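You operate a simulated robot arm through the tools that you are given. There is no shell and no other tool. Be economical: measure what you need, move in short steps, check, and stop when the job is done.

The job below is to be done with a simulated two-armed robot. You get a single attempt, and the scene is never put back.

JOB
Wipe up the spill on the long worktop with the dishcloth and put it back.

Only the result counts: the job must be done as asked and must still hold three seconds after the hand-in. Knocking over, shifting, dropping, spilling or breaking anything else fails it.

ROBOT AND FRAMES
Two 6-joint arms with two-finger parallel grippers on one trunk, on a base that drives. Base frame: it is fixed to the floor where the robot stands at the start and does not move with it; the origin is under the middle of the robot, x ahead of it, y to its left, z up; the surface under the hand at the start is at about z = 910. Units: mm, degrees, N and s.
The left shoulder is at the start at [-77, 177, 832], the right one opposite. With the tool pointing down near the work surface each hand reaches from about 100 to 700 mm from the robot's upright axis, wherever it stands, measured 20 degrees to its own side. Places, roughly: dishcloth [500, 100, 900]. Payload 1.57 kg a hand.
Tool frame (each hand has its own): the origin (TCP) lies between the finger pads and is the grasp point; the fingertips stand 30 mm ahead of it; z points along the fingers, y is the line along which they close. Largest opening 80 mm; finger width 17, thickness 12; the body of the gripper, 40 by 82 mm, starts 80 mm behind the TCP.
Orientation is told as [roll, pitch, yaw] about the base's x, y, z axes, in that order, counted from this pose: with the fingers straight down and closing along the base's y, the tool's x points along the base's -x, its y along +y and its z along -z.

CONTROLS
- The arms move only by the tool play_rows. It takes "left_deltas", "right_deltas" or both (then of equal length, played together; a hand with none holds still); each is a list of rows, each a list of 7 numbers: the opening, from 0 (shut) to 1 (fully open), then the shift along the tool's x, y, z in mm, then the turn, a rotation vector about the tool's x, y, z in degrees. In form: [[grip, tx, ty, tz, rx, ry, rz], ...]. A call has 1 to 8 rows; each row is the pose to reach, as a shift and turn from the pose commanded when the call began, along the tool's axes at that moment. Rows are played at 5 a second. More than 50 mm and 8.6 degrees between two rows, or a gripper value outside its range, and nothing of the call is played. Where a pose cannot be reached the arm comes as near as it can. A force on the tool above 40 N (or 10 N above the force at the start of the call, whichever is more), or a blocked arm, ends the call early, and 0.2 s more pass. Each finger travels about 72 mm/s and halts on what it meets, pressing with about 38 N; the grip force reading is that of the motor and also rises with nothing between the fingers. The clock runs only during rows and for 0.2 s after the last one: add rows that repeat a pose to give the fingers time. The reply holds the time, the measured pose of the TCP, the force on the tool along the base axes, the opening and the grip force, in the units named above and with some noise, with the torque about the TCP (base axes, N m) and any sound that the robot's microphone picked up.
- Cameras (640 x 400 px; columns grow to the right, rows downward): "scene" is now at [38.6, 28, 1562.1]; the picture's right is [0.33, -0.95, 0.00], its down [-0.65, -0.23, -0.72] and it looks along [0.68, 0.23, -0.69] (base axes); focal length 275 px, centre (320, 200). "left" rides on the left gripper at [72, 7, -122] in its tool frame; the picture's right is [-0.09, 1.00, 0.00], its down [-0.84, -0.08, -0.54] and it looks along [-0.54, -0.05, 0.84] (tool axes); focal length 238 px, centre (320, 200). "right" rides on the right gripper at [72, -7, -122] in its tool frame; the picture's right is [0.09, 1.00, 0.00], its down [-0.84, 0.08, -0.54] and it looks along [-0.54, 0.05, 0.84] (tool axes); focal length 238 px, centre (320, 200). There is no depth. A picture from a camera that has moved, and an enlarged one, comes with that camera's place and axes in the base frame and with its lens.
- get_image(camera): a new picture of that camera. The clock stands still meanwhile.
- raise_lower(by): slides the trunk up (or, below 0, down) by that many mm; the arms and the scene camera ride with it, the base frame stays. It gives what a move gives, with no picture.
- drive_base(legs): drives the robot by 1 to 6 legs, each [ahead, left, turn to the left] in mm, mm and degrees, along the robot's own axes; the way and the turn of a leg run together, so that a leg with both is an arc; at most 1500 mm and 180 degrees a leg. The arms and the cameras ride along, it lands a little off, and it stops where it bumps. It gives what a move gives.
- head_to(pan, tilt): turns the head with the scene camera to pan (to the left, within 143 degrees either way) and tilt (down, from -29 to 69), counted from straight ahead of the robot. It gives what a move gives.
- enlarge(camera, box): a new picture of the part [left, top, right, bottom] of that camera's present view, enlarged. The clock stands still meanwhile.
- sign_off(): hands the job in; it is judged then, once.

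Work in short steps. Places have to be worked out from the pictures, the camera data and where the tool is seen: move nearer, look again, correct. Check each grasp and each placing, and mend what went wrong. You have 120 turns and 100 pictures in all, those below and enlarged ones among them. Open the grippers and draw the arms clear of the work before you hand the job in, unless the task says otherwise; then end with one line.

The tools are called after "Request:" as name(argument=value, ...) on one line, values as JSON. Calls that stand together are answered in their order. play_rows: Moves the arms, as the interface text tells. Its arguments: {"type":"object","properties":{"left_deltas":{"type":"array","items":{"type":"array","items":{"type":"number"}}},"right_deltas":{"type":"array","items":{"type":"array","items":{"type":"number"}}}},"required":[]} The other tools are called the same way: raise_lower (by) slides the trunk up or down; drive_base (legs) drives the base; head_to (pan, tilt) turns the head that bears the scene camera; get_image (camera) takes a picture; enlarge (camera, box) takes an enlarged picture of a part of a camera's view; sign_off () hands the job in.

At the start:

```text
clock: 0.0
left_tool_pos: [372.3, 337.0, 1145.5]
left_orientation: [0.0, 0.0, 0.0]
left_ft_force: [-0.5, -0.1, 0.1]
left_ft_torque: [-0.01, 0.01, -0.01]
left_opening: 80.0
left_grasp_force: 0.2
right_tool_pos: [542.1, -10.1, 1108.8]
right_orientation: [0.0, 0.1, 0.0]
right_ft_force: [0.2, 0.0, -0.2]
right_ft_torque: [-0.01, -0.04, -0.03]
right_opening: 80.2
right_grasp_force: 0.1
trunk travel left (down, up): [-275.0, 53.0]
robot x, y, heading: [1.3, 1.2, -0.3]
head pan, tilt: [19.0, 43.8]
```

scene: 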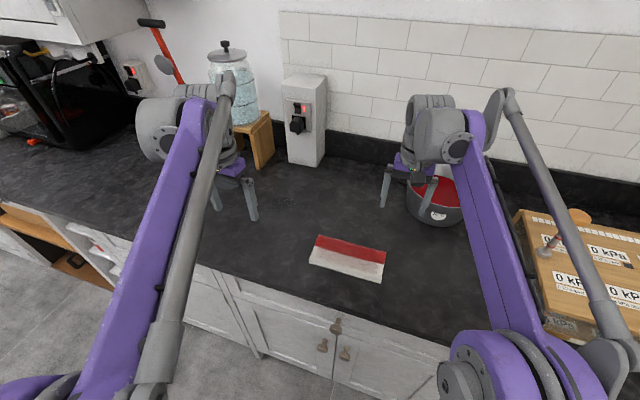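
right: 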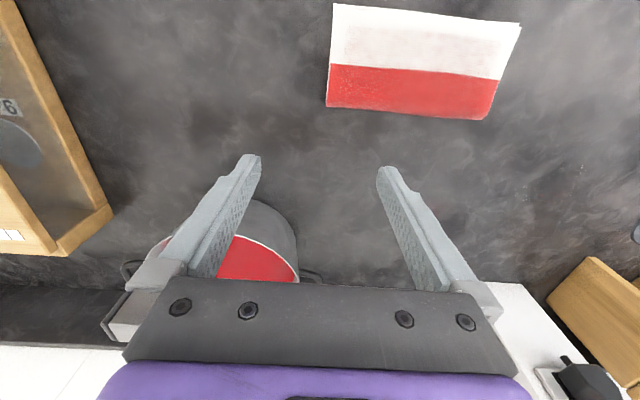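
left: 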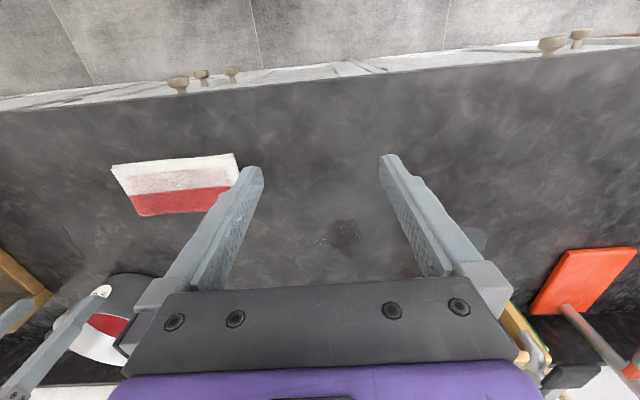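

The cloth lies in the middle; a dark, speckled patch near (343,233) in the left picture may be the spill. I enlarge to check.

Request:
enlarge(camera="left", box=[260, 160, 500, 310])

Request:
enlarge(camera="scene", box=[200, 150, 440, 300])

Request:
enlarge(camera="right", box=[300, 0, 540, 150])

```text
2.67 times, centred on (380, 235) of left
camera zoom: at [301.6, 343.6, 1266.7], right [0.09, 1.0, 0.0], down [0.84, -0.08, 0.54], along [0.54, -0.05, -0.84], focal length 636 px, centre (160, 107)
```

zoom: 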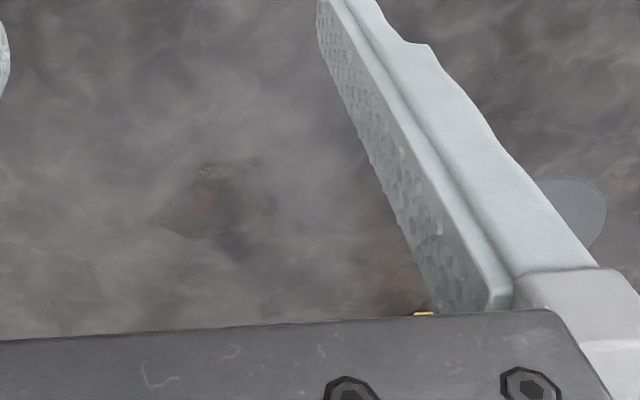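

```text
2.67 times, centred on (320, 225) of scene
camera zoom: at [38.6, 28.0, 1562.1], right [0.33, -0.95, 0.0], down [-0.65, -0.23, -0.72], along [0.68, 0.23, -0.69], focal length 732 px, centre (320, 133)
```

zoom: 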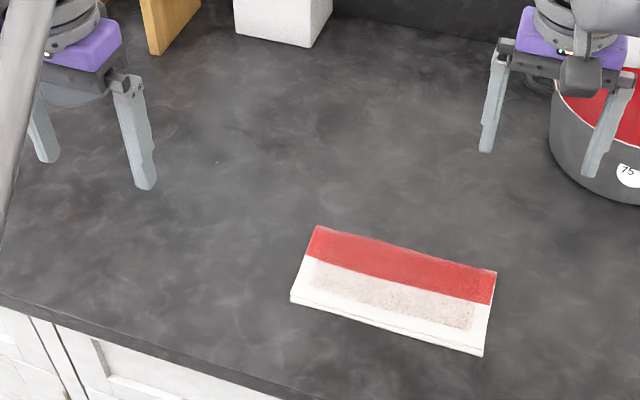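

```text
2.67 times, centred on (420, 75) of right
camera zoom: at [470.2, -14.9, 1230.8], right [-0.09, 1.0, 0.0], down [0.84, 0.08, 0.54], along [0.54, 0.05, -0.84], focal length 636 px, centre (53, 533)
```

zoom: 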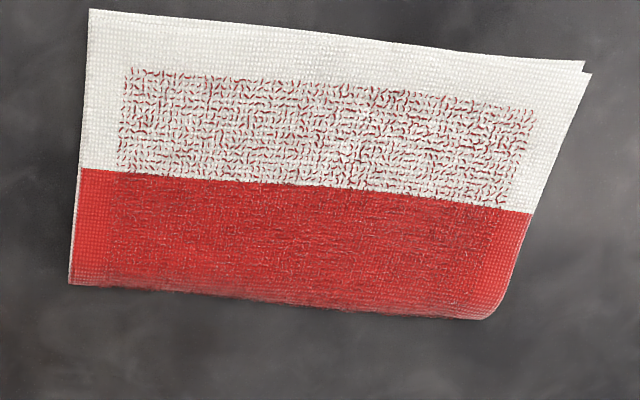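

Two candidates: a dark speckled patch near [612,360] and a light grey disc near [654,623]. I look around with the head first, and move the left arm back out of the way to see them.

Request:
play_rows(left_deltas=[[1, 40, 0, 0, 0, 0, 0], [1, 80, 0, 0, 0, 0, 0], [1, 120, 0, 0, 0, 0, 0]])

Request:
get_image(camera="left")

Request:
head_to(pan=60, tilt=40)

Request:
get_image(camera="scene")

Request:
head_to(pan=-40, tilt=40)

Request:
get_image(camera="scene")

```text
clock: 0.8
left_tool_pos: [252.1, 335.0, 1146.8]
left_orientation: [0.0, -0.1, 0.1]
left_ft_force: [-0.3, 0.0, 0.0]
left_ft_torque: [-0.02, -0.02, 0.01]
left_opening: 79.7
left_grasp_force: 0.0
right_tool_pos: [539.7, -8.9, 1108.9]
right_orientation: [0.1, -0.1, 0.1]
right_ft_force: [-0.9, 0.2, 0.3]
right_ft_torque: [-0.01, 0.03, 0.0]
right_opening: 79.7
right_grasp_force: 0.1
trunk travel left (down, up): [-275.0, 53.0]
robot x, y, heading: [1.7, -1.1, 0.0]
head pan, tilt: [19.0, 43.8]
```

```text
93 pictures are left
camera left: at [181.0, 341.6, 1267.2], right [0.09, 1.0, 0.0], down [0.84, -0.08, 0.54], along [0.54, -0.05, -0.84], focal length 238 px, centre (320, 200)
```

left: 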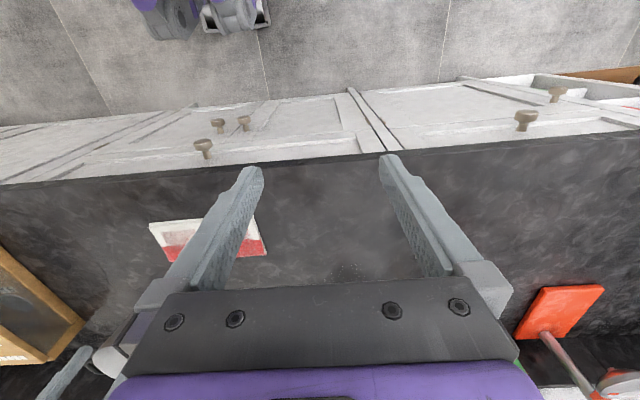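

```text
clock: 1.9
left_tool_pos: [254.4, 337.0, 1146.9]
left_orientation: [0.0, 0.0, 0.0]
left_ft_force: [-0.1, 0.4, -0.4]
left_ft_torque: [-0.01, -0.01, -0.03]
left_opening: 79.9
left_grasp_force: 0.1
right_tool_pos: [541.6, -7.2, 1108.5]
right_orientation: [0.1, 0.0, -0.1]
right_ft_force: [-0.3, -1.5, 0.0]
right_ft_torque: [0.03, 0.02, -0.04]
right_opening: 80.3
right_grasp_force: 0.0
trunk travel left (down, up): [-275.0, 53.0]
robot x, y, heading: [0.3, 2.4, -0.1]
head pan, tilt: [60.0, 40.0]
```

```text
92 pictures are left
camera scene: at [3.4, 74.9, 1567.6], right [0.87, -0.5, 0.0], down [-0.32, -0.56, -0.77], along [0.38, 0.66, -0.64], focal length 275 px, centre (320, 200)
```

scene: 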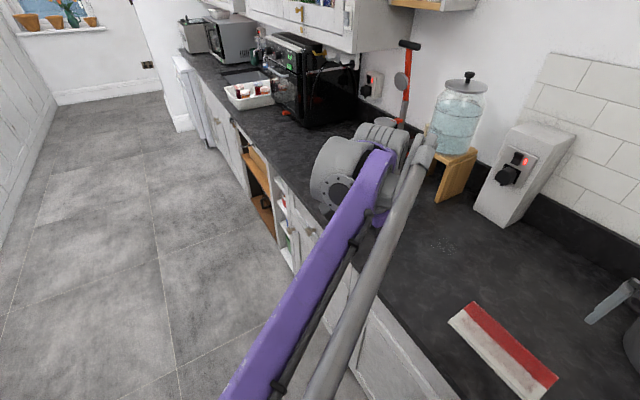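

```text
clock: 3.6
left_tool_pos: [253.9, 335.1, 1145.6]
left_orientation: [-0.1, 0.0, 0.0]
left_ft_force: [0.6, 0.2, 0.4]
left_ft_torque: [0.02, 0.03, -0.01]
left_opening: 80.1
left_grasp_force: 0.1
right_tool_pos: [541.5, -8.4, 1109.2]
right_orientation: [0.0, 0.0, 0.1]
right_ft_force: [-0.1, -0.4, -0.7]
right_ft_torque: [0.01, 0.05, 0.0]
right_opening: 80.0
right_grasp_force: 0.0
trunk travel left (down, up): [-275.0, 53.0]
robot x, y, heading: [3.3, -4.3, -0.0]
head pan, tilt: [-40.0, 40.0]
```

```text
91 pictures are left
camera scene: at [26.0, -53.3, 1567.7], right [-0.64, -0.77, 0.0], down [-0.49, 0.41, -0.77], along [0.59, -0.49, -0.64], focal length 275 px, centre (320, 200)
```

scene: 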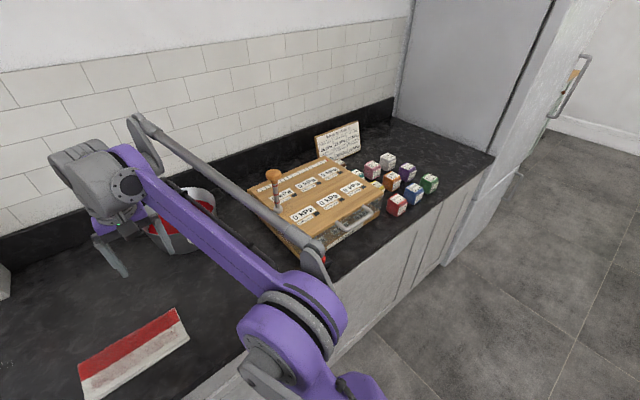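

The speckled patch is at about (440,245) in the pan-60 view. I look closer at it and the area beyond.

Request:
head_to(pan=35, tilt=45)

Request:
enlarge(camera="scene", box=[220, 120, 460, 270])

Request:
get_image(camera="scene")

```text
clock: 5.1
left_tool_pos: [255.1, 336.8, 1145.4]
left_orientation: [0.0, 0.0, 0.0]
left_ft_force: [-0.2, -0.2, 0.5]
left_ft_torque: [0.01, 0.0, 0.01]
left_opening: 80.1
left_grasp_force: 0.1
right_tool_pos: [541.9, -9.4, 1109.2]
right_orientation: [-0.1, 0.1, 0.0]
right_ft_force: [-0.2, 0.8, -1.0]
right_ft_torque: [-0.04, 0.02, -0.03]
right_opening: 80.0
right_grasp_force: 0.0
trunk travel left (down, up): [-275.0, 53.0]
robot x, y, heading: [3.7, 2.2, -0.2]
head pan, tilt: [35.0, 45.0]
```

```text
2.67 times, centred on (340, 195) of scene
camera zoom: at [27.5, 47.9, 1560.4], right [0.57, -0.82, 0.0], down [-0.58, -0.41, -0.71], along [0.58, 0.41, -0.71], focal length 732 px, centre (267, 213)
```

zoom: 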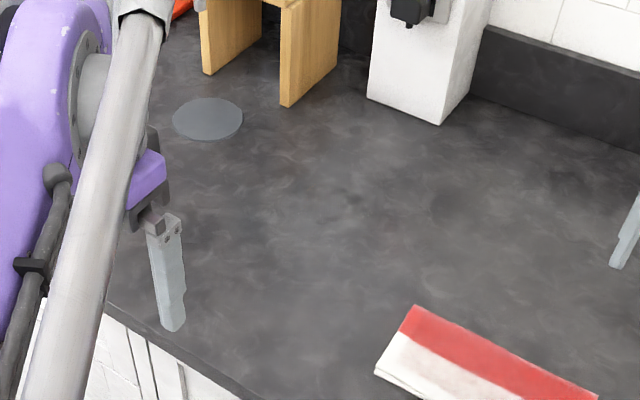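

```text
89 pictures are left
camera scene: at [27.5, 47.9, 1560.4], right [0.57, -0.82, 0.0], down [-0.58, -0.41, -0.71], along [0.58, 0.41, -0.71], focal length 275 px, centre (320, 200)
```

scene: 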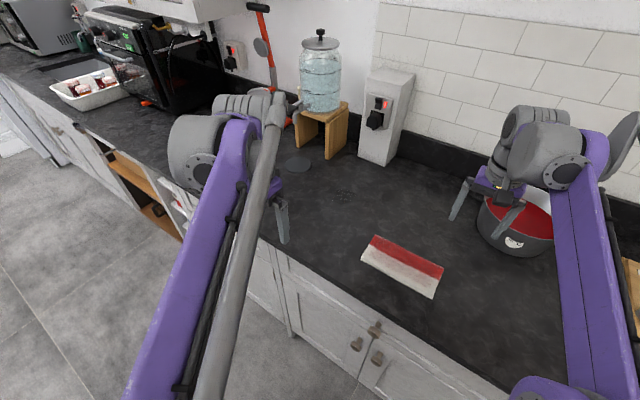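

The grey disc under the dispenser at about [654,623] might be the spill or a coaster. I move the left wrist camera closer to it.

Request:
play_rows(left_deltas=[[1, -30, 30, 0, 0, 0, 0], [1, -60, 60, 0, 0, 0, 0], [1, -90, 90, 0, 0, 0, 0], [1, -120, 120, 0, 0, 0, 0], [1, -145, 150, 0, 0, 0, 0], [1, -145, 180, 0, 0, 0, 0]])

Request:
get_image(camera="left")

Request:
enlarge(camera="left", box=[250, 150, 450, 275])

```text
clock: 6.5
left_tool_pos: [397.8, 518.2, 1144.8]
left_orientation: [0.0, 0.1, 0.0]
left_ft_force: [-0.1, 0.5, 0.4]
left_ft_torque: [-0.01, -0.01, 0.0]
left_opening: 80.1
left_grasp_force: 0.1
right_tool_pos: [541.2, -7.1, 1109.0]
right_orientation: [0.1, 0.1, 0.0]
right_ft_force: [0.0, -0.2, -0.3]
right_ft_torque: [-0.03, 0.01, 0.01]
right_opening: 80.4
right_grasp_force: 0.1
trunk travel left (down, up): [-275.0, 53.0]
robot x, y, heading: [1.1, -2.5, 0.0]
head pan, tilt: [35.0, 45.0]
```

```text
88 pictures are left
camera left: at [327.2, 524.1, 1265.7], right [0.09, 1.0, 0.0], down [0.84, -0.08, 0.54], along [0.54, -0.05, -0.84], focal length 238 px, centre (320, 200)
```

left: 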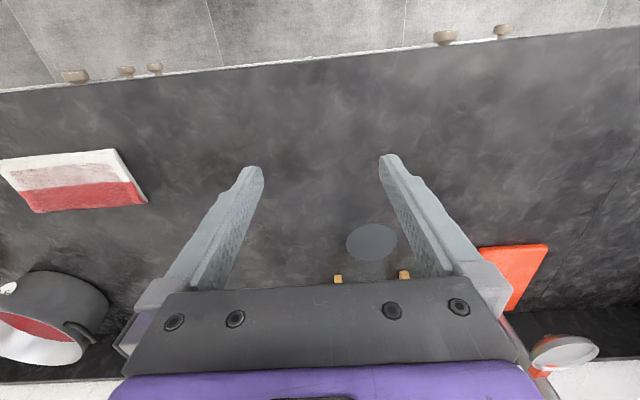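

```text
3.20 times, centred on (350, 212) of left
camera zoom: at [327.2, 524.1, 1265.7], right [0.09, 1.0, 0.0], down [0.84, -0.08, 0.54], along [0.54, -0.05, -0.84], focal length 763 px, centre (224, 160)
```

zoom: 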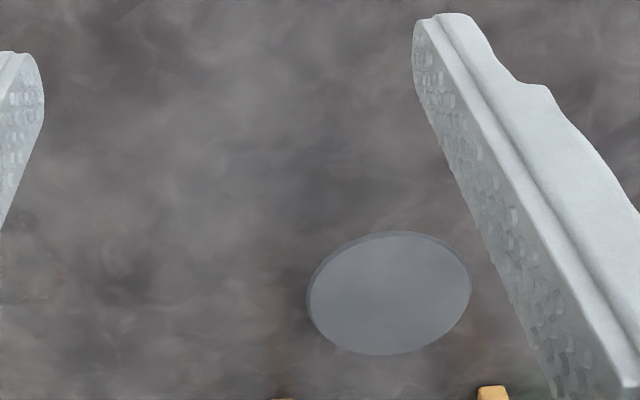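

The disc has a rim, perhaps a coaster or a thin puddle. I view the speckled place near [612,360] up close for comparison.

Request:
play_rows(left_deltas=[[1, -25, -35, 20, 0, 0, 0], [1, -50, -70, 40, 0, 0, 0], [1, -75, -100, 60, 0, 0, 0], [1, -100, -130, 80, 0, 0, 0], [1, -120, -158, 95, 0, 0, 0], [1, -120, -158, 95, 0, 0, 0]])

Request:
get_image(camera="left")

Request:
get_image(camera="scene")

```text
clock: 7.9
left_tool_pos: [518.0, 361.4, 1050.3]
left_orientation: [0.0, 0.0, -0.1]
left_ft_force: [0.0, 0.2, -0.6]
left_ft_torque: [-0.01, 0.01, -0.05]
left_opening: 80.0
left_grasp_force: 0.0
right_tool_pos: [542.0, -7.8, 1109.9]
right_orientation: [0.0, -0.1, 0.0]
right_ft_force: [0.2, 0.1, -0.4]
right_ft_torque: [0.02, -0.01, -0.01]
right_opening: 80.0
right_grasp_force: 0.2
trunk travel left (down, up): [-275.0, 53.0]
robot x, y, heading: [1.1, -0.3, 0.2]
head pan, tilt: [35.0, 45.0]
```

```text
86 pictures are left
camera left: at [446.3, 366.9, 1171.7], right [0.09, 1.0, 0.0], down [0.84, -0.08, 0.54], along [0.54, -0.05, -0.84], focal length 238 px, centre (320, 200)
```

left: 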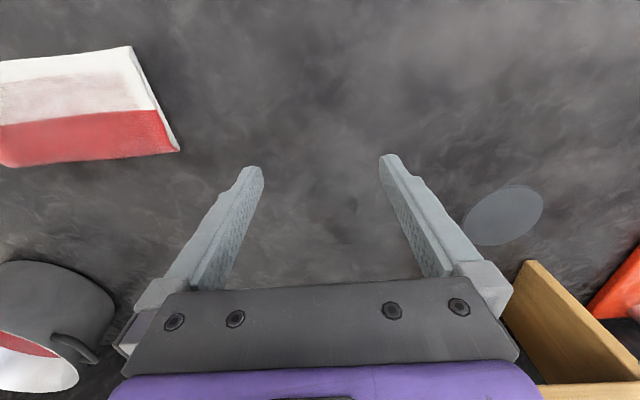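

```text
85 pictures are left
camera scene: at [27.1, 48.3, 1560.4], right [0.57, -0.82, 0.0], down [-0.58, -0.41, -0.71], along [0.58, 0.41, -0.71], focal length 275 px, centre (320, 200)
```

scene: 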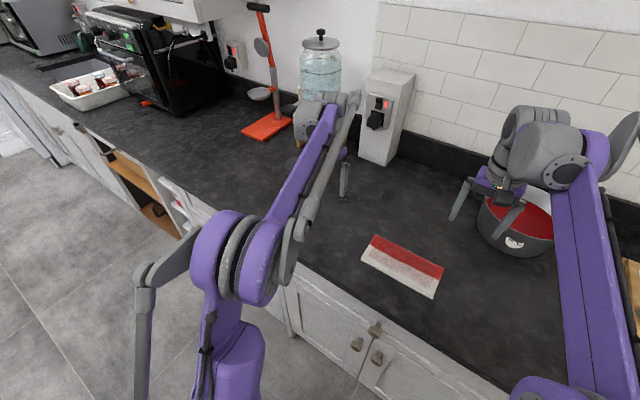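

The specks vanish up close, so they were texture. The disc looks translucent; I enlarge it, and look for other candidates to the far left and behind.

Request:
enlarge(camera="left", box=[420, 150, 580, 250])

Request:
enlarge(camera="left", box=[250, 100, 430, 280])

Request:
head_to(pan=140, tilt=35)

Request:
get_image(camera="scene")

Request:
head_to(pan=-130, tilt=35)

Request:
get_image(camera="scene")

Request:
head_to(pan=70, tilt=35)

Request:
get_image(camera="scene")

Request:
enlarge(camera="scene", box=[180, 30, 420, 180])

```text
4.00 times, centred on (500, 200) of left
camera zoom: at [446.3, 366.9, 1171.7], right [0.09, 1.0, 0.0], down [0.84, -0.08, 0.54], along [0.54, -0.05, -0.84], focal length 953 px, centre (-400, 200)
```

zoom: 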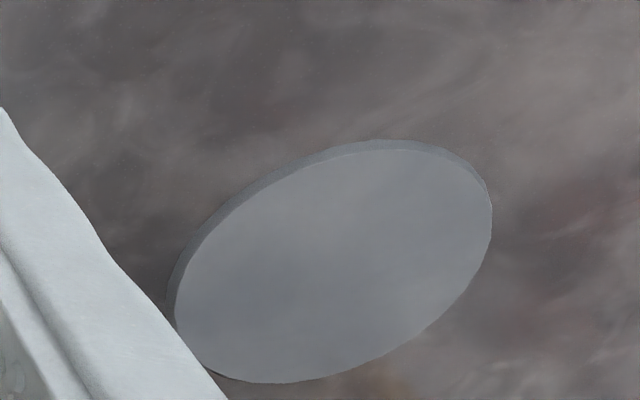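

```text
2.22 times, centred on (340, 190) of left
camera zoom: at [446.3, 366.9, 1171.7], right [0.09, 1.0, 0.0], down [0.84, -0.08, 0.54], along [0.54, -0.05, -0.84], focal length 530 px, centre (276, 222)
```

zoom: 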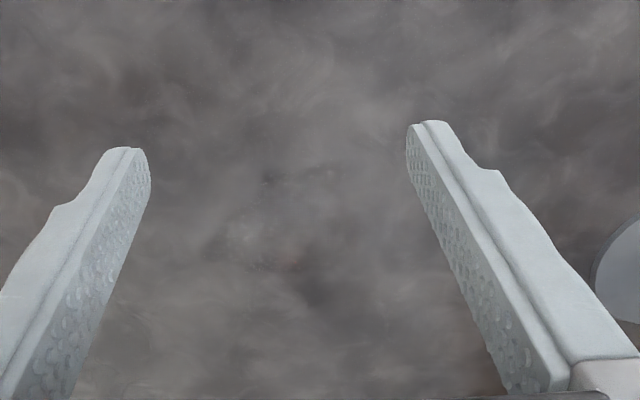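

```text
clock: 9.7
left_tool_pos: [517.8, 361.3, 1049.4]
left_orientation: [-0.1, 0.0, -0.1]
left_ft_force: [0.8, 0.0, -0.1]
left_ft_torque: [0.02, 0.02, 0.01]
left_opening: 79.9
left_grasp_force: 0.0
right_tool_pos: [542.3, -8.2, 1108.6]
right_orientation: [0.0, 0.0, 0.0]
right_ft_force: [-0.2, 0.1, -0.4]
right_ft_torque: [-0.01, 0.0, 0.01]
right_opening: 79.8
right_grasp_force: 0.1
trunk travel left (down, up): [-275.0, 53.0]
robot x, y, heading: [-0.4, -1.7, 0.1]
head pan, tilt: [140.0, 35.0]
```

```text
82 pictures are left
camera scene: at [-106.6, 57.9, 1575.2], right [0.64, 0.77, 0.0], down [0.44, -0.37, -0.82], along [-0.63, 0.53, -0.57], focal length 275 px, centre (320, 200)
```

scene: 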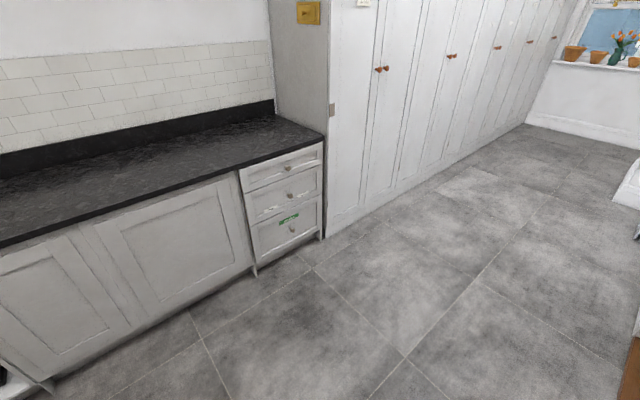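

```text
clock: 13.5
left_tool_pos: [517.1, 361.8, 1050.2]
left_orientation: [0.1, 0.0, 0.0]
left_ft_force: [0.0, -0.5, 0.1]
left_ft_torque: [-0.03, -0.01, 0.0]
left_opening: 80.0
left_grasp_force: 0.1
right_tool_pos: [541.8, -8.8, 1109.1]
right_orientation: [0.1, 0.0, 0.0]
right_ft_force: [0.7, 0.8, 1.2]
right_ft_torque: [0.0, 0.0, 0.01]
right_opening: 79.8
right_grasp_force: 0.0
trunk travel left (down, up): [-275.0, 53.0]
robot x, y, heading: [-2.2, -0.3, -0.0]
head pan, tilt: [-130.0, 35.0]
```

```text
81 pictures are left
camera scene: at [-95.7, -66.2, 1575.2], right [-0.77, 0.64, 0.0], down [0.37, 0.44, -0.82], along [-0.53, -0.63, -0.57], focal length 275 px, centre (320, 200)
```

scene: 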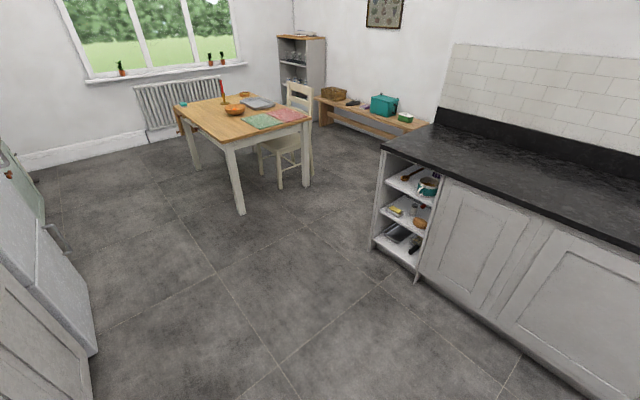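

```text
clock: 16.4
left_tool_pos: [517.5, 361.5, 1050.9]
left_orientation: [0.0, 0.0, 0.0]
left_ft_force: [0.3, -0.4, -0.6]
left_ft_torque: [0.02, -0.05, -0.01]
left_opening: 80.0
left_grasp_force: 0.2
right_tool_pos: [540.9, -9.0, 1108.6]
right_orientation: [0.1, 0.0, -0.1]
right_ft_force: [0.1, -0.1, 0.6]
right_ft_torque: [-0.01, 0.01, 0.0]
right_opening: 80.0
right_grasp_force: 0.0
trunk travel left (down, up): [-275.0, 53.0]
robot x, y, heading: [2.4, 5.7, 0.0]
head pan, tilt: [70.0, 35.0]
```

```text
80 pictures are left
camera scene: at [-9.0, 84.0, 1575.2], right [0.94, -0.34, 0.0], down [-0.2, -0.54, -0.82], along [0.28, 0.77, -0.57], focal length 275 px, centre (320, 200)
```

scene: 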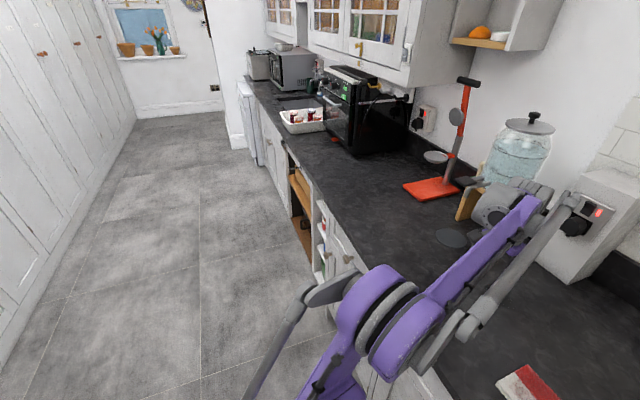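

```text
2.67 times, centred on (300, 105) of scene
camera zoom: at [-9.0, 84.0, 1575.2], right [0.94, -0.34, 0.0], down [-0.2, -0.54, -0.82], along [0.28, 0.77, -0.57], focal length 732 px, centre (373, 453)
```

zoom: 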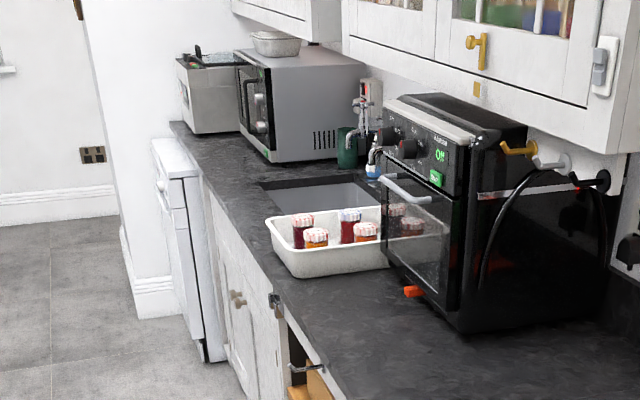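

Nothing else resembles a spill: the disc in front of the dispenser tap at about [654,623] is it. Now I look at the cloth from near, with the right wrist camera, to judge its thickness.

Request:
play_rows(right_deltas=[[1, 35, 20, 0, 0, 0, 0], [1, 70, 40, 15, 0, 0, 0], [1, 105, 60, 40, 0, 0, 0], [1, 140, 80, 60, 0, 0, 0], [1, 170, 100, 80, 0, 0, 0], [1, 170, 100, 80, 0, 0, 0]])

Request:
get_image(camera="right")

Request:
head_to(pan=10, tilt=50)

Request:
enlarge(camera="scene", box=[230, 160, 390, 260])

```text
clock: 17.8
left_tool_pos: [518.2, 361.2, 1050.5]
left_orientation: [0.0, 0.1, 0.0]
left_ft_force: [-0.6, -0.4, 0.1]
left_ft_torque: [-0.02, 0.05, 0.01]
left_opening: 80.1
left_grasp_force: 0.0
right_tool_pos: [373.4, 89.1, 1028.1]
right_orientation: [0.0, 0.0, 0.0]
right_ft_force: [-0.9, -0.5, -0.1]
right_ft_torque: [0.02, 0.01, 0.0]
right_opening: 79.6
right_grasp_force: 0.0
trunk travel left (down, up): [-275.0, 53.0]
robot x, y, heading: [0.5, -0.2, -0.0]
head pan, tilt: [70.0, 35.0]
```

```text
78 pictures are left
camera right: at [301.1, 82.5, 1150.8], right [-0.09, 1.0, 0.0], down [0.84, 0.08, 0.54], along [0.54, 0.05, -0.84], focal length 238 px, centre (320, 200)
```

right: 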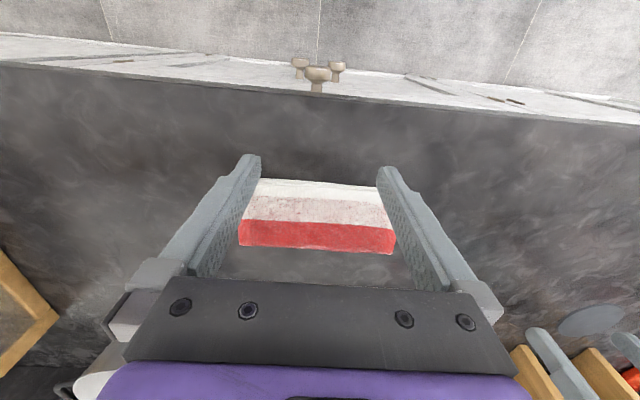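

```text
clock: 19.1
left_tool_pos: [517.0, 361.8, 1050.1]
left_orientation: [0.0, 0.0, 0.0]
left_ft_force: [-0.8, 1.4, 0.0]
left_ft_torque: [0.03, -0.01, 0.03]
left_opening: 80.0
left_grasp_force: 0.0
right_tool_pos: [373.1, 88.1, 1030.7]
right_orientation: [0.0, 0.0, 0.1]
right_ft_force: [0.9, 0.2, 0.5]
right_ft_torque: [0.0, 0.02, 0.02]
right_opening: 80.1
right_grasp_force: 0.0
trunk travel left (down, up): [-275.0, 53.0]
robot x, y, heading: [-0.7, -1.6, 0.3]
head pan, tilt: [10.0, 50.0]
```

```text
4.00 times, centred on (310, 210) of scene
camera zoom: at [36.7, 14.7, 1553.5], right [0.17, -0.98, 0.0], down [-0.75, -0.13, -0.64], along [0.63, 0.11, -0.77], focal length 1098 px, centre (360, 160)
```

zoom: 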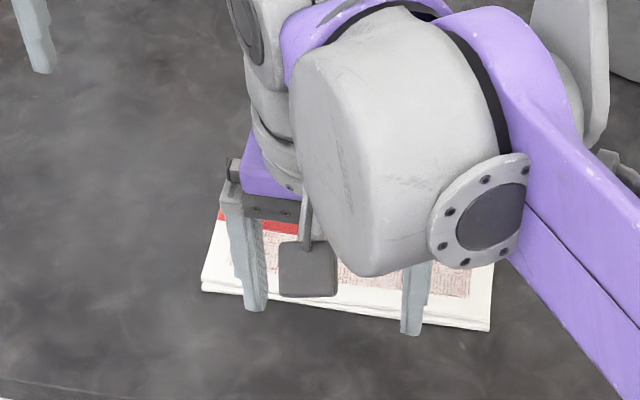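

The cloth is about 205×103 mm, centred near [482,100], layered, roughly 10 mm thick. I pull the right arm back out of the way to the right and bring the left hand over the cloth for a close view.

Request:
play_rows(right_deltas=[[1, -10, -40, -20, 0, 0, 0], [1, -10, -80, -40, 0, 0, 0], [1, -10, -125, -60, 0, 0, 0], [1, -10, -170, -80, 0, 0, 0], [1, 0, -215, -100, 0, 0, 0], [1, 0, -260, -100, 0, 0, 0], [1, 0, -300, -100, 0, 0, 0]])

Request:
play_rows(left_deltas=[[1, 15, -45, 0, 0, 0, 0], [1, 30, -90, 0, 0, 0, 0], [1, 45, -135, 0, 0, 0, 0], [1, 60, -180, 0, 0, 0, 0], [1, 75, -225, 0, 0, 0, 0], [1, 85, -260, 0, 0, 0, 0], [1, 85, -260, 20, 0, 0, 0]])

Request:
get_image(camera="left")

Request:
enlarge(camera="scene", box=[200, 130, 440, 280])

```text
refused: row 5 steps farther than a row can; nothing moved
```

```text
clock: 20.9
left_tool_pos: [435.7, 134.2, 1037.0]
left_orientation: [0.7, -0.1, 4.1]
left_ft_force: [0.0, -0.4, 1.3]
left_ft_torque: [-0.02, 0.0, -0.01]
left_opening: 79.9
left_grasp_force: 0.0
right_tool_pos: [383.9, 63.9, 1022.5]
right_orientation: [-0.5, -0.1, -3.1]
right_ft_force: [0.4, -0.4, -0.2]
right_ft_torque: [-0.02, 0.0, -0.01]
right_opening: 80.2
right_grasp_force: 0.1
trunk travel left (down, up): [-275.0, 53.0]
robot x, y, heading: [3.2, 1.8, 0.0]
head pan, tilt: [10.0, 50.0]
stopped in row 7 (left hand): the arm was blocked; the commanded pose is now the measured one
```

```text
76 pictures are left
camera left: at [364.0, 133.9, 1158.8], right [0.02, 1.0, 0.01], down [0.84, -0.02, 0.54], along [0.54, 0.0, -0.84], focal length 238 px, centre (320, 200)
```

left: 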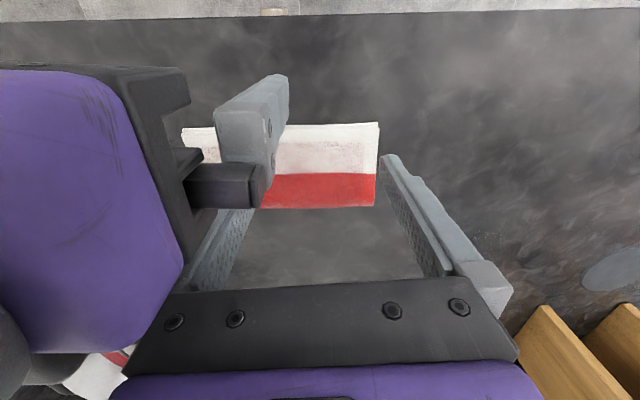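

```text
2.67 times, centred on (320, 205) of scene
camera zoom: at [36.7, 14.1, 1553.5], right [0.17, -0.98, 0.0], down [-0.75, -0.13, -0.64], along [0.63, 0.11, -0.77], focal length 732 px, centre (320, 187)
```

zoom: 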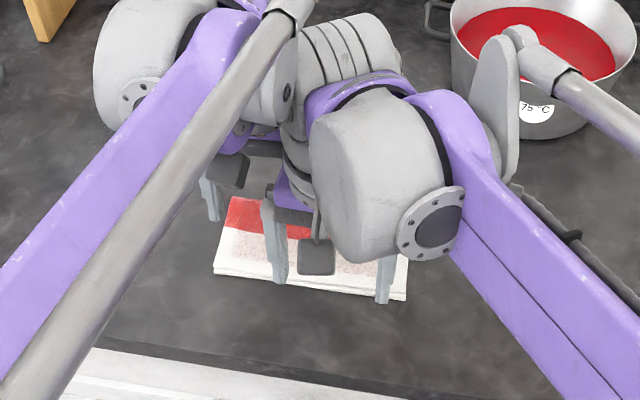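

The right-arm call was refused, so the hands touched. I back the left hand off to +y first.

Request:
play_rows(left_deltas=[[1, 0, 30, 0, 0, 0, 0], [1, 0, 70, -10, 0, 0, -2], [1, 0, 110, -20, 0, 0, -4], [1, 0, 150, -30, 0, 0, -4]])

```text
clock: 21.9
left_tool_pos: [422.1, 285.0, 1070.0]
left_orientation: [0.5, -0.1, 8.1]
left_ft_force: [-0.9, 0.2, 0.2]
left_ft_torque: [0.0, -0.04, -0.02]
left_opening: 80.2
left_grasp_force: 0.1
right_tool_pos: [383.3, 64.8, 1021.3]
right_orientation: [-0.5, -0.2, -2.9]
right_ft_force: [0.4, 0.7, -0.6]
right_ft_torque: [-0.02, 0.03, -0.01]
right_opening: 79.8
right_grasp_force: 0.0
trunk travel left (down, up): [-275.0, 53.0]
robot x, y, heading: [-4.0, -0.2, 0.0]
head pan, tilt: [10.0, 50.0]
```

Now the right hand withdraws, in legal steps.

Request:
play_rows(right_deltas=[[1, 0, -35, -20, 0, 0, 0], [1, 0, -70, -40, 0, 0, 0], [1, 0, -105, -60, 0, 0, 0], [1, 0, -140, -80, 0, 0, 0], [1, 0, -175, -100, 0, 0, -1], [1, 0, -210, -110, 0, 0, -2], [1, 0, -240, -120, 0, 0, -3]])

Request:
get_image(camera="left")

Request:
enlarge(camera="scene", box=[220, 140, 380, 240])

```text
clock: 23.5
left_tool_pos: [422.5, 283.4, 1069.1]
left_orientation: [0.6, 0.0, 8.1]
left_ft_force: [-0.1, 0.6, -0.6]
left_ft_torque: [0.04, 0.01, -0.03]
left_opening: 79.9
left_grasp_force: 0.0
right_tool_pos: [371.0, -172.7, 1144.2]
right_orientation: [-0.6, -0.1, 0.1]
right_ft_force: [0.0, 0.0, 0.3]
right_ft_torque: [0.03, -0.01, 0.02]
right_opening: 80.1
right_grasp_force: 0.1
trunk travel left (down, up): [-275.0, 53.0]
robot x, y, heading: [-0.9, -0.5, -0.0]
head pan, tilt: [10.0, 50.0]
```

```text
74 pictures are left
camera left: at [351.1, 277.3, 1190.9], right [-0.05, 1.0, 0.01], down [0.84, 0.04, 0.54], along [0.54, 0.04, -0.84], focal length 238 px, centre (320, 200)
```

left: 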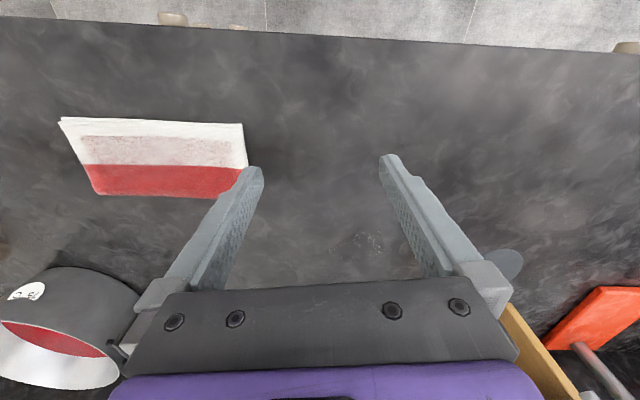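

```text
4.00 times, centred on (300, 190) of scene
camera zoom: at [36.7, 14.3, 1553.5], right [0.17, -0.98, 0.0], down [-0.75, -0.13, -0.64], along [0.63, 0.11, -0.77], focal length 1098 px, centre (400, 240)
```

zoom: 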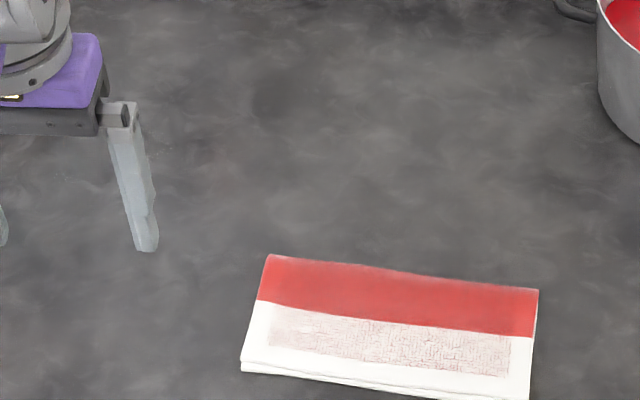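

Specks again at the same place, about [605,367]: something real may be there. I enlarge strongly.

Request:
enlarge(camera="left", box=[325, 210, 421, 270])

Request:
enlarge(camera="scene", box=[180, 110, 276, 170])

```text
6.67 times, centred on (373, 240) of left
camera zoom: at [351.1, 277.3, 1190.9], right [-0.05, 1.0, 0.01], down [0.84, 0.04, 0.54], along [0.54, 0.04, -0.84], focal length 1589 px, centre (-33, -67)
```

zoom: 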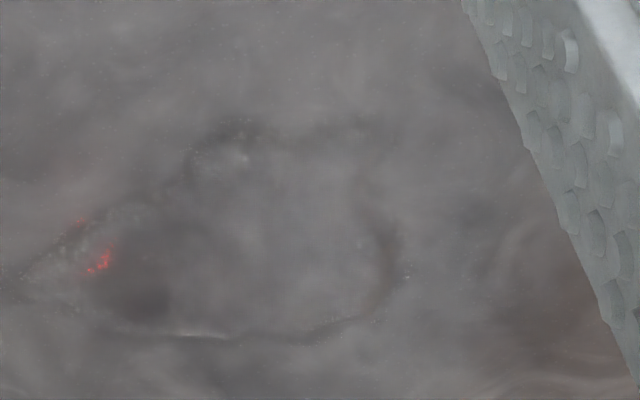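

```text
6.67 times, centred on (228, 140) of scene
camera zoom: at [36.7, 14.3, 1553.5], right [0.17, -0.98, 0.0], down [-0.75, -0.13, -0.64], along [0.63, 0.11, -0.77], focal length 1830 px, centre (933, 600)
```

zoom: 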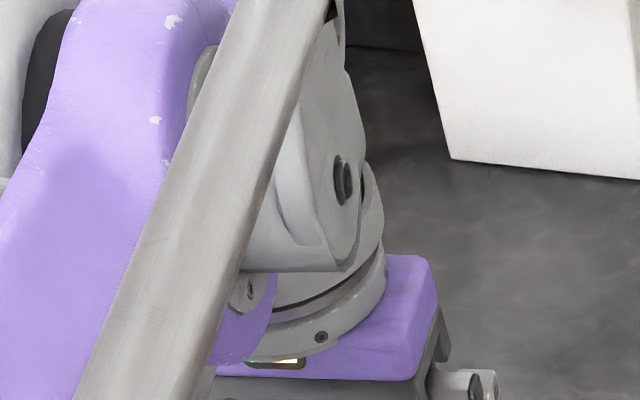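

That is a clear puddle with an outline: about x 575–650, y 305–405, centre [613,355]. The grey disc is just a coaster to leave alone. Now I bring the left hand above the cloth's centre with yaw straightened.

Request:
play_rows(left_deltas=[[1, -7, -38, 0, 0, 0, 2], [1, -14, -76, 0, 0, 0, 4], [1, -21, -114, 15, 0, 0, 6], [1, -28, -152, 35, 0, 0, 8], [1, -34, -190, 60, 0, 0, 8], [1, -34, -190, 60, 0, 0, 8]])

Request:
get_image(camera="left")

```text
clock: 24.9
left_tool_pos: [483.8, 101.5, 1004.1]
left_orientation: [0.7, 0.0, 0.1]
left_ft_force: [0.3, -0.4, -0.1]
left_ft_torque: [0.0, 0.01, -0.01]
left_opening: 79.8
left_grasp_force: 0.1
right_tool_pos: [370.0, -171.4, 1144.1]
right_orientation: [-0.5, -0.2, 0.1]
right_ft_force: [-0.4, -0.3, -0.6]
right_ft_torque: [0.01, 0.0, 0.01]
right_opening: 79.9
right_grasp_force: 0.0
trunk travel left (down, up): [-275.0, 53.0]
robot x, y, heading: [-2.5, 0.9, -0.3]
head pan, tilt: [10.0, 50.0]
```

```text
70 pictures are left
camera left: at [413.2, 105.9, 1127.5], right [0.09, 1.0, 0.01], down [0.84, -0.08, 0.54], along [0.54, -0.04, -0.84], focal length 238 px, centre (320, 200)
```

left: 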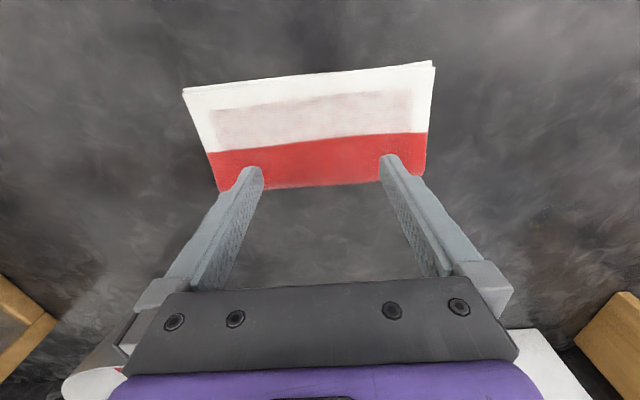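

The cloth spans x 431–530, y −5…198. I lower, half open, until the fingertips just press the cloth (fingertips 30 mm below TCP).

Request:
play_rows(left_deltas=[[0.6, 0, 0, 20, 0, 0, 0], [0.6, 0, 0, 40, 0, 0, 0], [0.6, 0, 0, 52, 0, 0, 0], [0.6, 0, 0, 58, 0, 0, 0], [0.6, 0, 0, 64, 0, 0, 0], [0.6, 0, 0, 70, 0, 0, 0], [0.6, 0, 0, 74, 0, 0, 0]])

Request:
get_image(camera="left")

```text
clock: 26.2
left_tool_pos: [485.7, 101.4, 944.6]
left_orientation: [0.6, -0.2, 0.0]
left_ft_force: [1.0, -0.3, 30.5]
left_ft_torque: [-0.31, 0.0, -0.01]
left_opening: 47.7
left_grasp_force: 0.0
right_tool_pos: [368.2, -170.8, 1144.6]
right_orientation: [-0.5, -0.1, 0.0]
right_ft_force: [0.6, -0.1, 0.2]
right_ft_torque: [0.02, 0.02, 0.0]
right_opening: 80.1
right_grasp_force: 0.0
trunk travel left (down, up): [-275.0, 53.0]
robot x, y, heading: [0.0, 2.6, 0.0]
head pan, tilt: [10.0, 50.0]
stopped in row 6 (left hand): the force on the tool passed its limit at 50 N (the readings are from after the stop); the commanded pose is now the measured one
```

```text
69 pictures are left
camera left: at [413.6, 106.0, 1066.2], right [0.09, 1.0, 0.01], down [0.84, -0.08, 0.54], along [0.54, -0.04, -0.84], focal length 238 px, centre (320, 200)
```

left: 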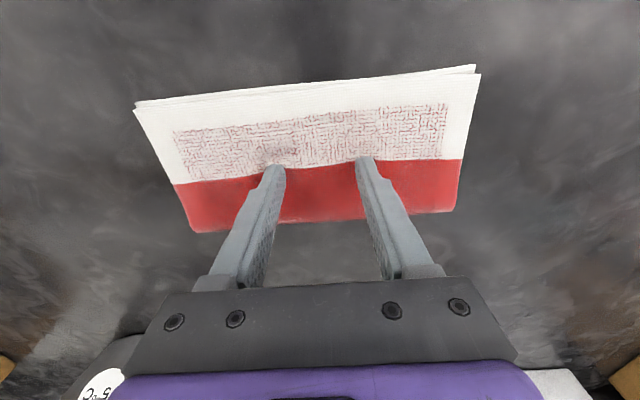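

Contact at tips z≈914 with ~30 N. I close the fingers while pressed to see whether the cloth bunches.

Request:
play_rows(left_deltas=[[0.4, 0, 0, 0, 0, 0, 0], [0.2, 0, 0, 0, 0, 0, 0], [0, 0, 0, 0, 0, 0, 0], [0, 0, 0, 0, 0, 0, 0], [0, 0, 0, 0, 0, 0, 0]])

Request:
get_image(camera="left")

```text
clock: 27.0
left_tool_pos: [484.4, 101.4, 945.5]
left_orientation: [0.6, -0.2, 0.0]
left_ft_force: [-1.0, -0.3, 30.0]
left_ft_torque: [-0.04, 0.03, 0.02]
left_opening: 10.2
left_grasp_force: 25.4
right_tool_pos: [369.5, -171.6, 1143.2]
right_orientation: [-0.5, 0.0, 0.1]
right_ft_force: [-0.3, 0.6, -0.3]
right_ft_torque: [-0.01, -0.01, 0.01]
right_opening: 79.8
right_grasp_force: 0.0
trunk travel left (down, up): [-275.0, 53.0]
robot x, y, heading: [2.2, -3.7, -0.1]
head pan, tilt: [10.0, 50.0]
stopped in row 3 (left hand): the force on the tool passed its limit at 42 N (the readings are from after the stop); the commanded pose is now the measured one
```

```text
68 pictures are left
camera left: at [413.2, 105.9, 1066.3], right [0.09, 1.0, 0.01], down [0.84, -0.08, 0.54], along [0.54, -0.04, -0.84], focal length 238 px, centre (320, 200)
```

left: 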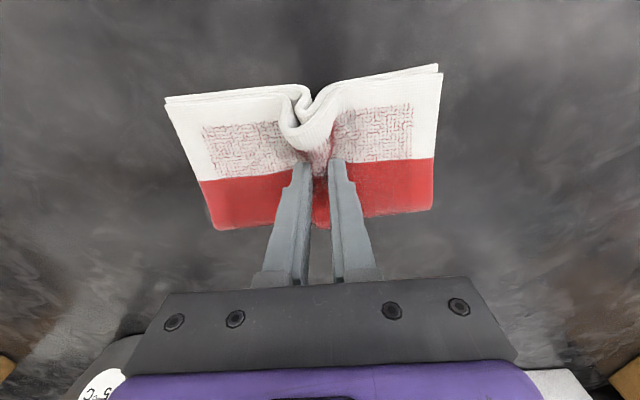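

It bunches: soft cloth, gripped at ~10 mm. I finish the grip and lift.

Request:
play_rows(left_deltas=[[0, 0, 0, 0, 0, 0, 0], [0, 0, 0, -2, 0, 0, 0], [0, 0, 0, -15, 0, 0, 0], [0, 0, 0, -35, 0, 0, 0], [0, 0, 0, -60, 0, 0, 0], [0, 0, 0, -90, 0, 0, 0], [0, 0, 0, -90, 0, 0, 0]])

Request:
get_image(camera="left")

Request:
get_image(camera="scene")

```text
clock: 28.6
left_tool_pos: [486.7, 101.4, 1034.1]
left_orientation: [0.6, -0.1, 0.2]
left_ft_force: [0.0, -0.5, -0.3]
left_ft_torque: [0.0, -0.03, 0.03]
left_opening: 8.2
left_grasp_force: 27.2
right_tool_pos: [372.2, -171.5, 1143.3]
right_orientation: [-0.5, -0.1, 0.1]
right_ft_force: [1.1, 0.0, 0.3]
right_ft_torque: [0.02, 0.01, 0.03]
right_opening: 80.0
right_grasp_force: 0.1
trunk travel left (down, up): [-275.0, 53.0]
robot x, y, heading: [-1.7, -1.3, 0.0]
head pan, tilt: [10.0, 50.0]
```

```text
67 pictures are left
camera left: at [415.3, 105.7, 1156.0], right [0.09, 1.0, 0.01], down [0.84, -0.08, 0.54], along [0.54, -0.04, -0.84], focal length 238 px, centre (320, 200)
```

left: 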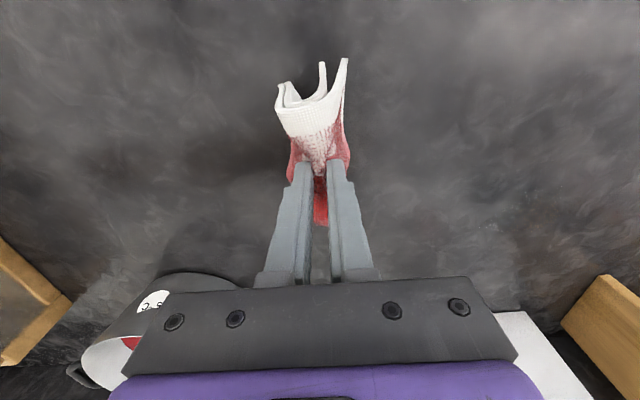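

```text
66 pictures are left
camera scene: at [37.0, 14.8, 1553.5], right [0.17, -0.98, 0.0], down [-0.75, -0.13, -0.64], along [0.63, 0.11, -0.77], focal length 275 px, centre (320, 200)
```

scene: 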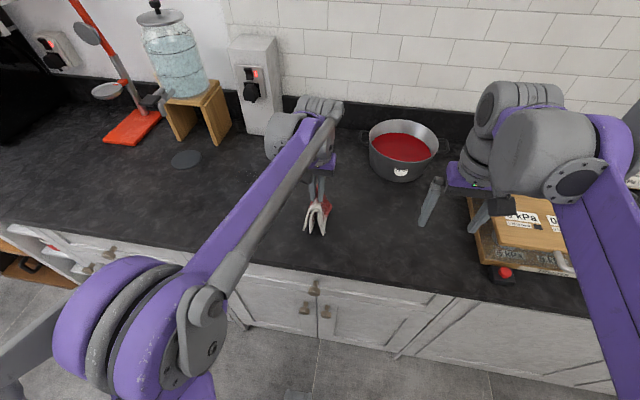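

The cloth is held securely, hanging. I drive the base 200 mm left so the puddle lies comfortably in the left hand's reach.

Request:
drive_base(legs=[[0, 200, 0]])

Request:
get_image(camera="left")

```text
clock: 31.0
left_tool_pos: [487.1, 300.7, 1035.1]
left_orientation: [0.6, 0.0, 0.1]
left_ft_force: [0.8, 0.0, 0.3]
left_ft_torque: [-0.02, 0.01, 0.04]
left_opening: 8.2
left_grasp_force: 27.2
right_tool_pos: [371.2, 27.9, 1144.1]
right_orientation: [-0.5, -0.1, 0.0]
right_ft_force: [0.8, 0.2, -0.5]
right_ft_torque: [0.01, -0.01, 0.0]
right_opening: 80.0
right_grasp_force: 0.1
trunk travel left (down, up): [-275.0, 53.0]
robot x, y, heading: [-1.9, 201.1, 0.0]
head pan, tilt: [10.0, 50.0]
```

```text
65 pictures are left
camera left: at [415.5, 305.2, 1155.9], right [0.09, 1.0, 0.01], down [0.84, -0.08, 0.54], along [0.54, -0.04, -0.84], focal length 238 px, centre (320, 200)
```

left: 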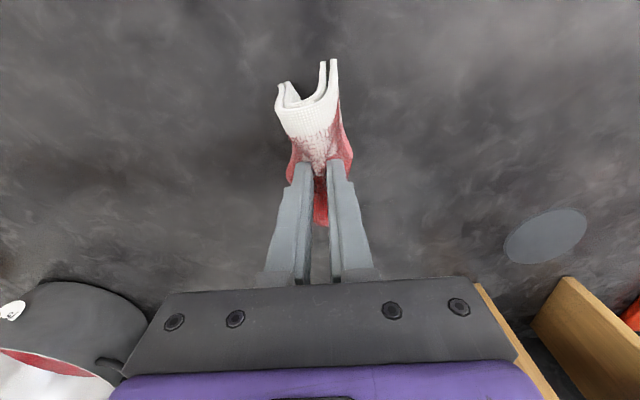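

Now I move above the near side of the puddle (about [613,285]), then lower toward contact.

Request:
play_rows(left_deltas=[[0, -35, -4, 0, 0, 0, 0], [0, -75, -8, 0, 0, 0, 0], [0, -110, -12, 0, 0, 0, 0], [0, -126, -15, 20, 0, 0, 0], [0, -126, -15, 45, 0, 0, 0], [0, -126, -15, 60, 0, 0, 0], [0, -126, -15, 70, 0, 0, 0]])

Request:
get_image(camera="left")

Request:
head_to(pan=15, tilt=45)

Request:
get_image(camera="scene")

```text
clock: 32.6
left_tool_pos: [611.2, 286.3, 965.7]
left_orientation: [0.5, -0.1, 0.0]
left_ft_force: [-0.5, 0.1, -0.3]
left_ft_torque: [-0.03, -0.03, 0.04]
left_opening: 8.3
left_grasp_force: 27.9
right_tool_pos: [371.4, 27.0, 1144.1]
right_orientation: [-0.5, -0.2, 0.0]
right_ft_force: [0.3, 0.0, 0.1]
right_ft_torque: [-0.04, -0.02, 0.0]
right_opening: 80.1
right_grasp_force: 0.0
trunk travel left (down, up): [-275.0, 53.0]
robot x, y, heading: [-0.5, 200.3, -0.2]
head pan, tilt: [10.0, 50.0]
```

```text
64 pictures are left
camera left: at [541.3, 290.6, 1086.8], right [0.09, 1.0, 0.01], down [0.84, -0.08, 0.54], along [0.54, -0.04, -0.84], focal length 238 px, centre (320, 200)
```

left: 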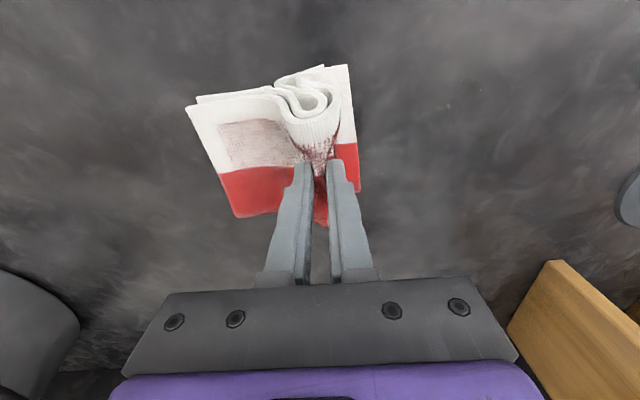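

```text
clock: 33.2
left_tool_pos: [612.9, 285.0, 966.1]
left_orientation: [0.6, -0.1, 0.0]
left_ft_force: [0.6, 1.4, 1.0]
left_ft_torque: [0.01, 0.01, 0.04]
left_opening: 8.3
left_grasp_force: 27.1
right_tool_pos: [371.6, 28.2, 1143.5]
right_orientation: [-0.4, -0.1, 0.1]
right_ft_force: [0.3, 0.9, 0.0]
right_ft_torque: [-0.04, -0.01, 0.04]
right_opening: 80.2
right_grasp_force: 0.1
trunk travel left (down, up): [-275.0, 53.0]
robot x, y, heading: [1.5, 203.5, -0.2]
head pan, tilt: [15.0, 45.0]
```

```text
63 pictures are left
camera scene: at [39.6, 222.4, 1560.4], right [0.26, -0.97, 0.0], down [-0.68, -0.18, -0.71], along [0.68, 0.18, -0.71], focal length 275 px, centre (320, 200)
```

scene: 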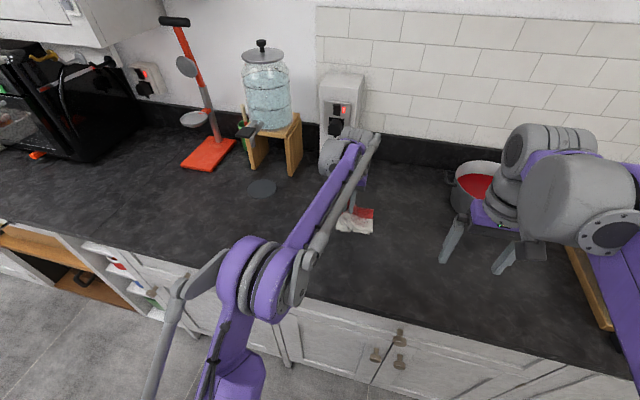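

The flaps settle on the worktop. I press down gently to find light contact.

Request:
play_rows(left_deltas=[[0, 0, 0, 6, 0, 0, 0], [0, 0, 0, 10, 0, 0, 0], [0, 0, 0, 13, 0, 0, 0]])

```text
clock: 34.0
left_tool_pos: [612.1, 286.6, 954.2]
left_orientation: [0.6, -0.2, 0.0]
left_ft_force: [2.8, -1.1, 19.7]
left_ft_torque: [-0.07, -0.13, 0.02]
left_opening: 8.1
left_grasp_force: 27.1
right_tool_pos: [369.6, 27.2, 1145.9]
right_orientation: [-0.5, 0.0, -0.1]
right_ft_force: [0.0, -0.2, -0.5]
right_ft_torque: [0.0, 0.0, 0.01]
right_opening: 80.0
right_grasp_force: 0.0
trunk travel left (down, up): [-275.0, 53.0]
robot x, y, heading: [-0.7, 198.3, -0.2]
head pan, tilt: [15.0, 45.0]
```

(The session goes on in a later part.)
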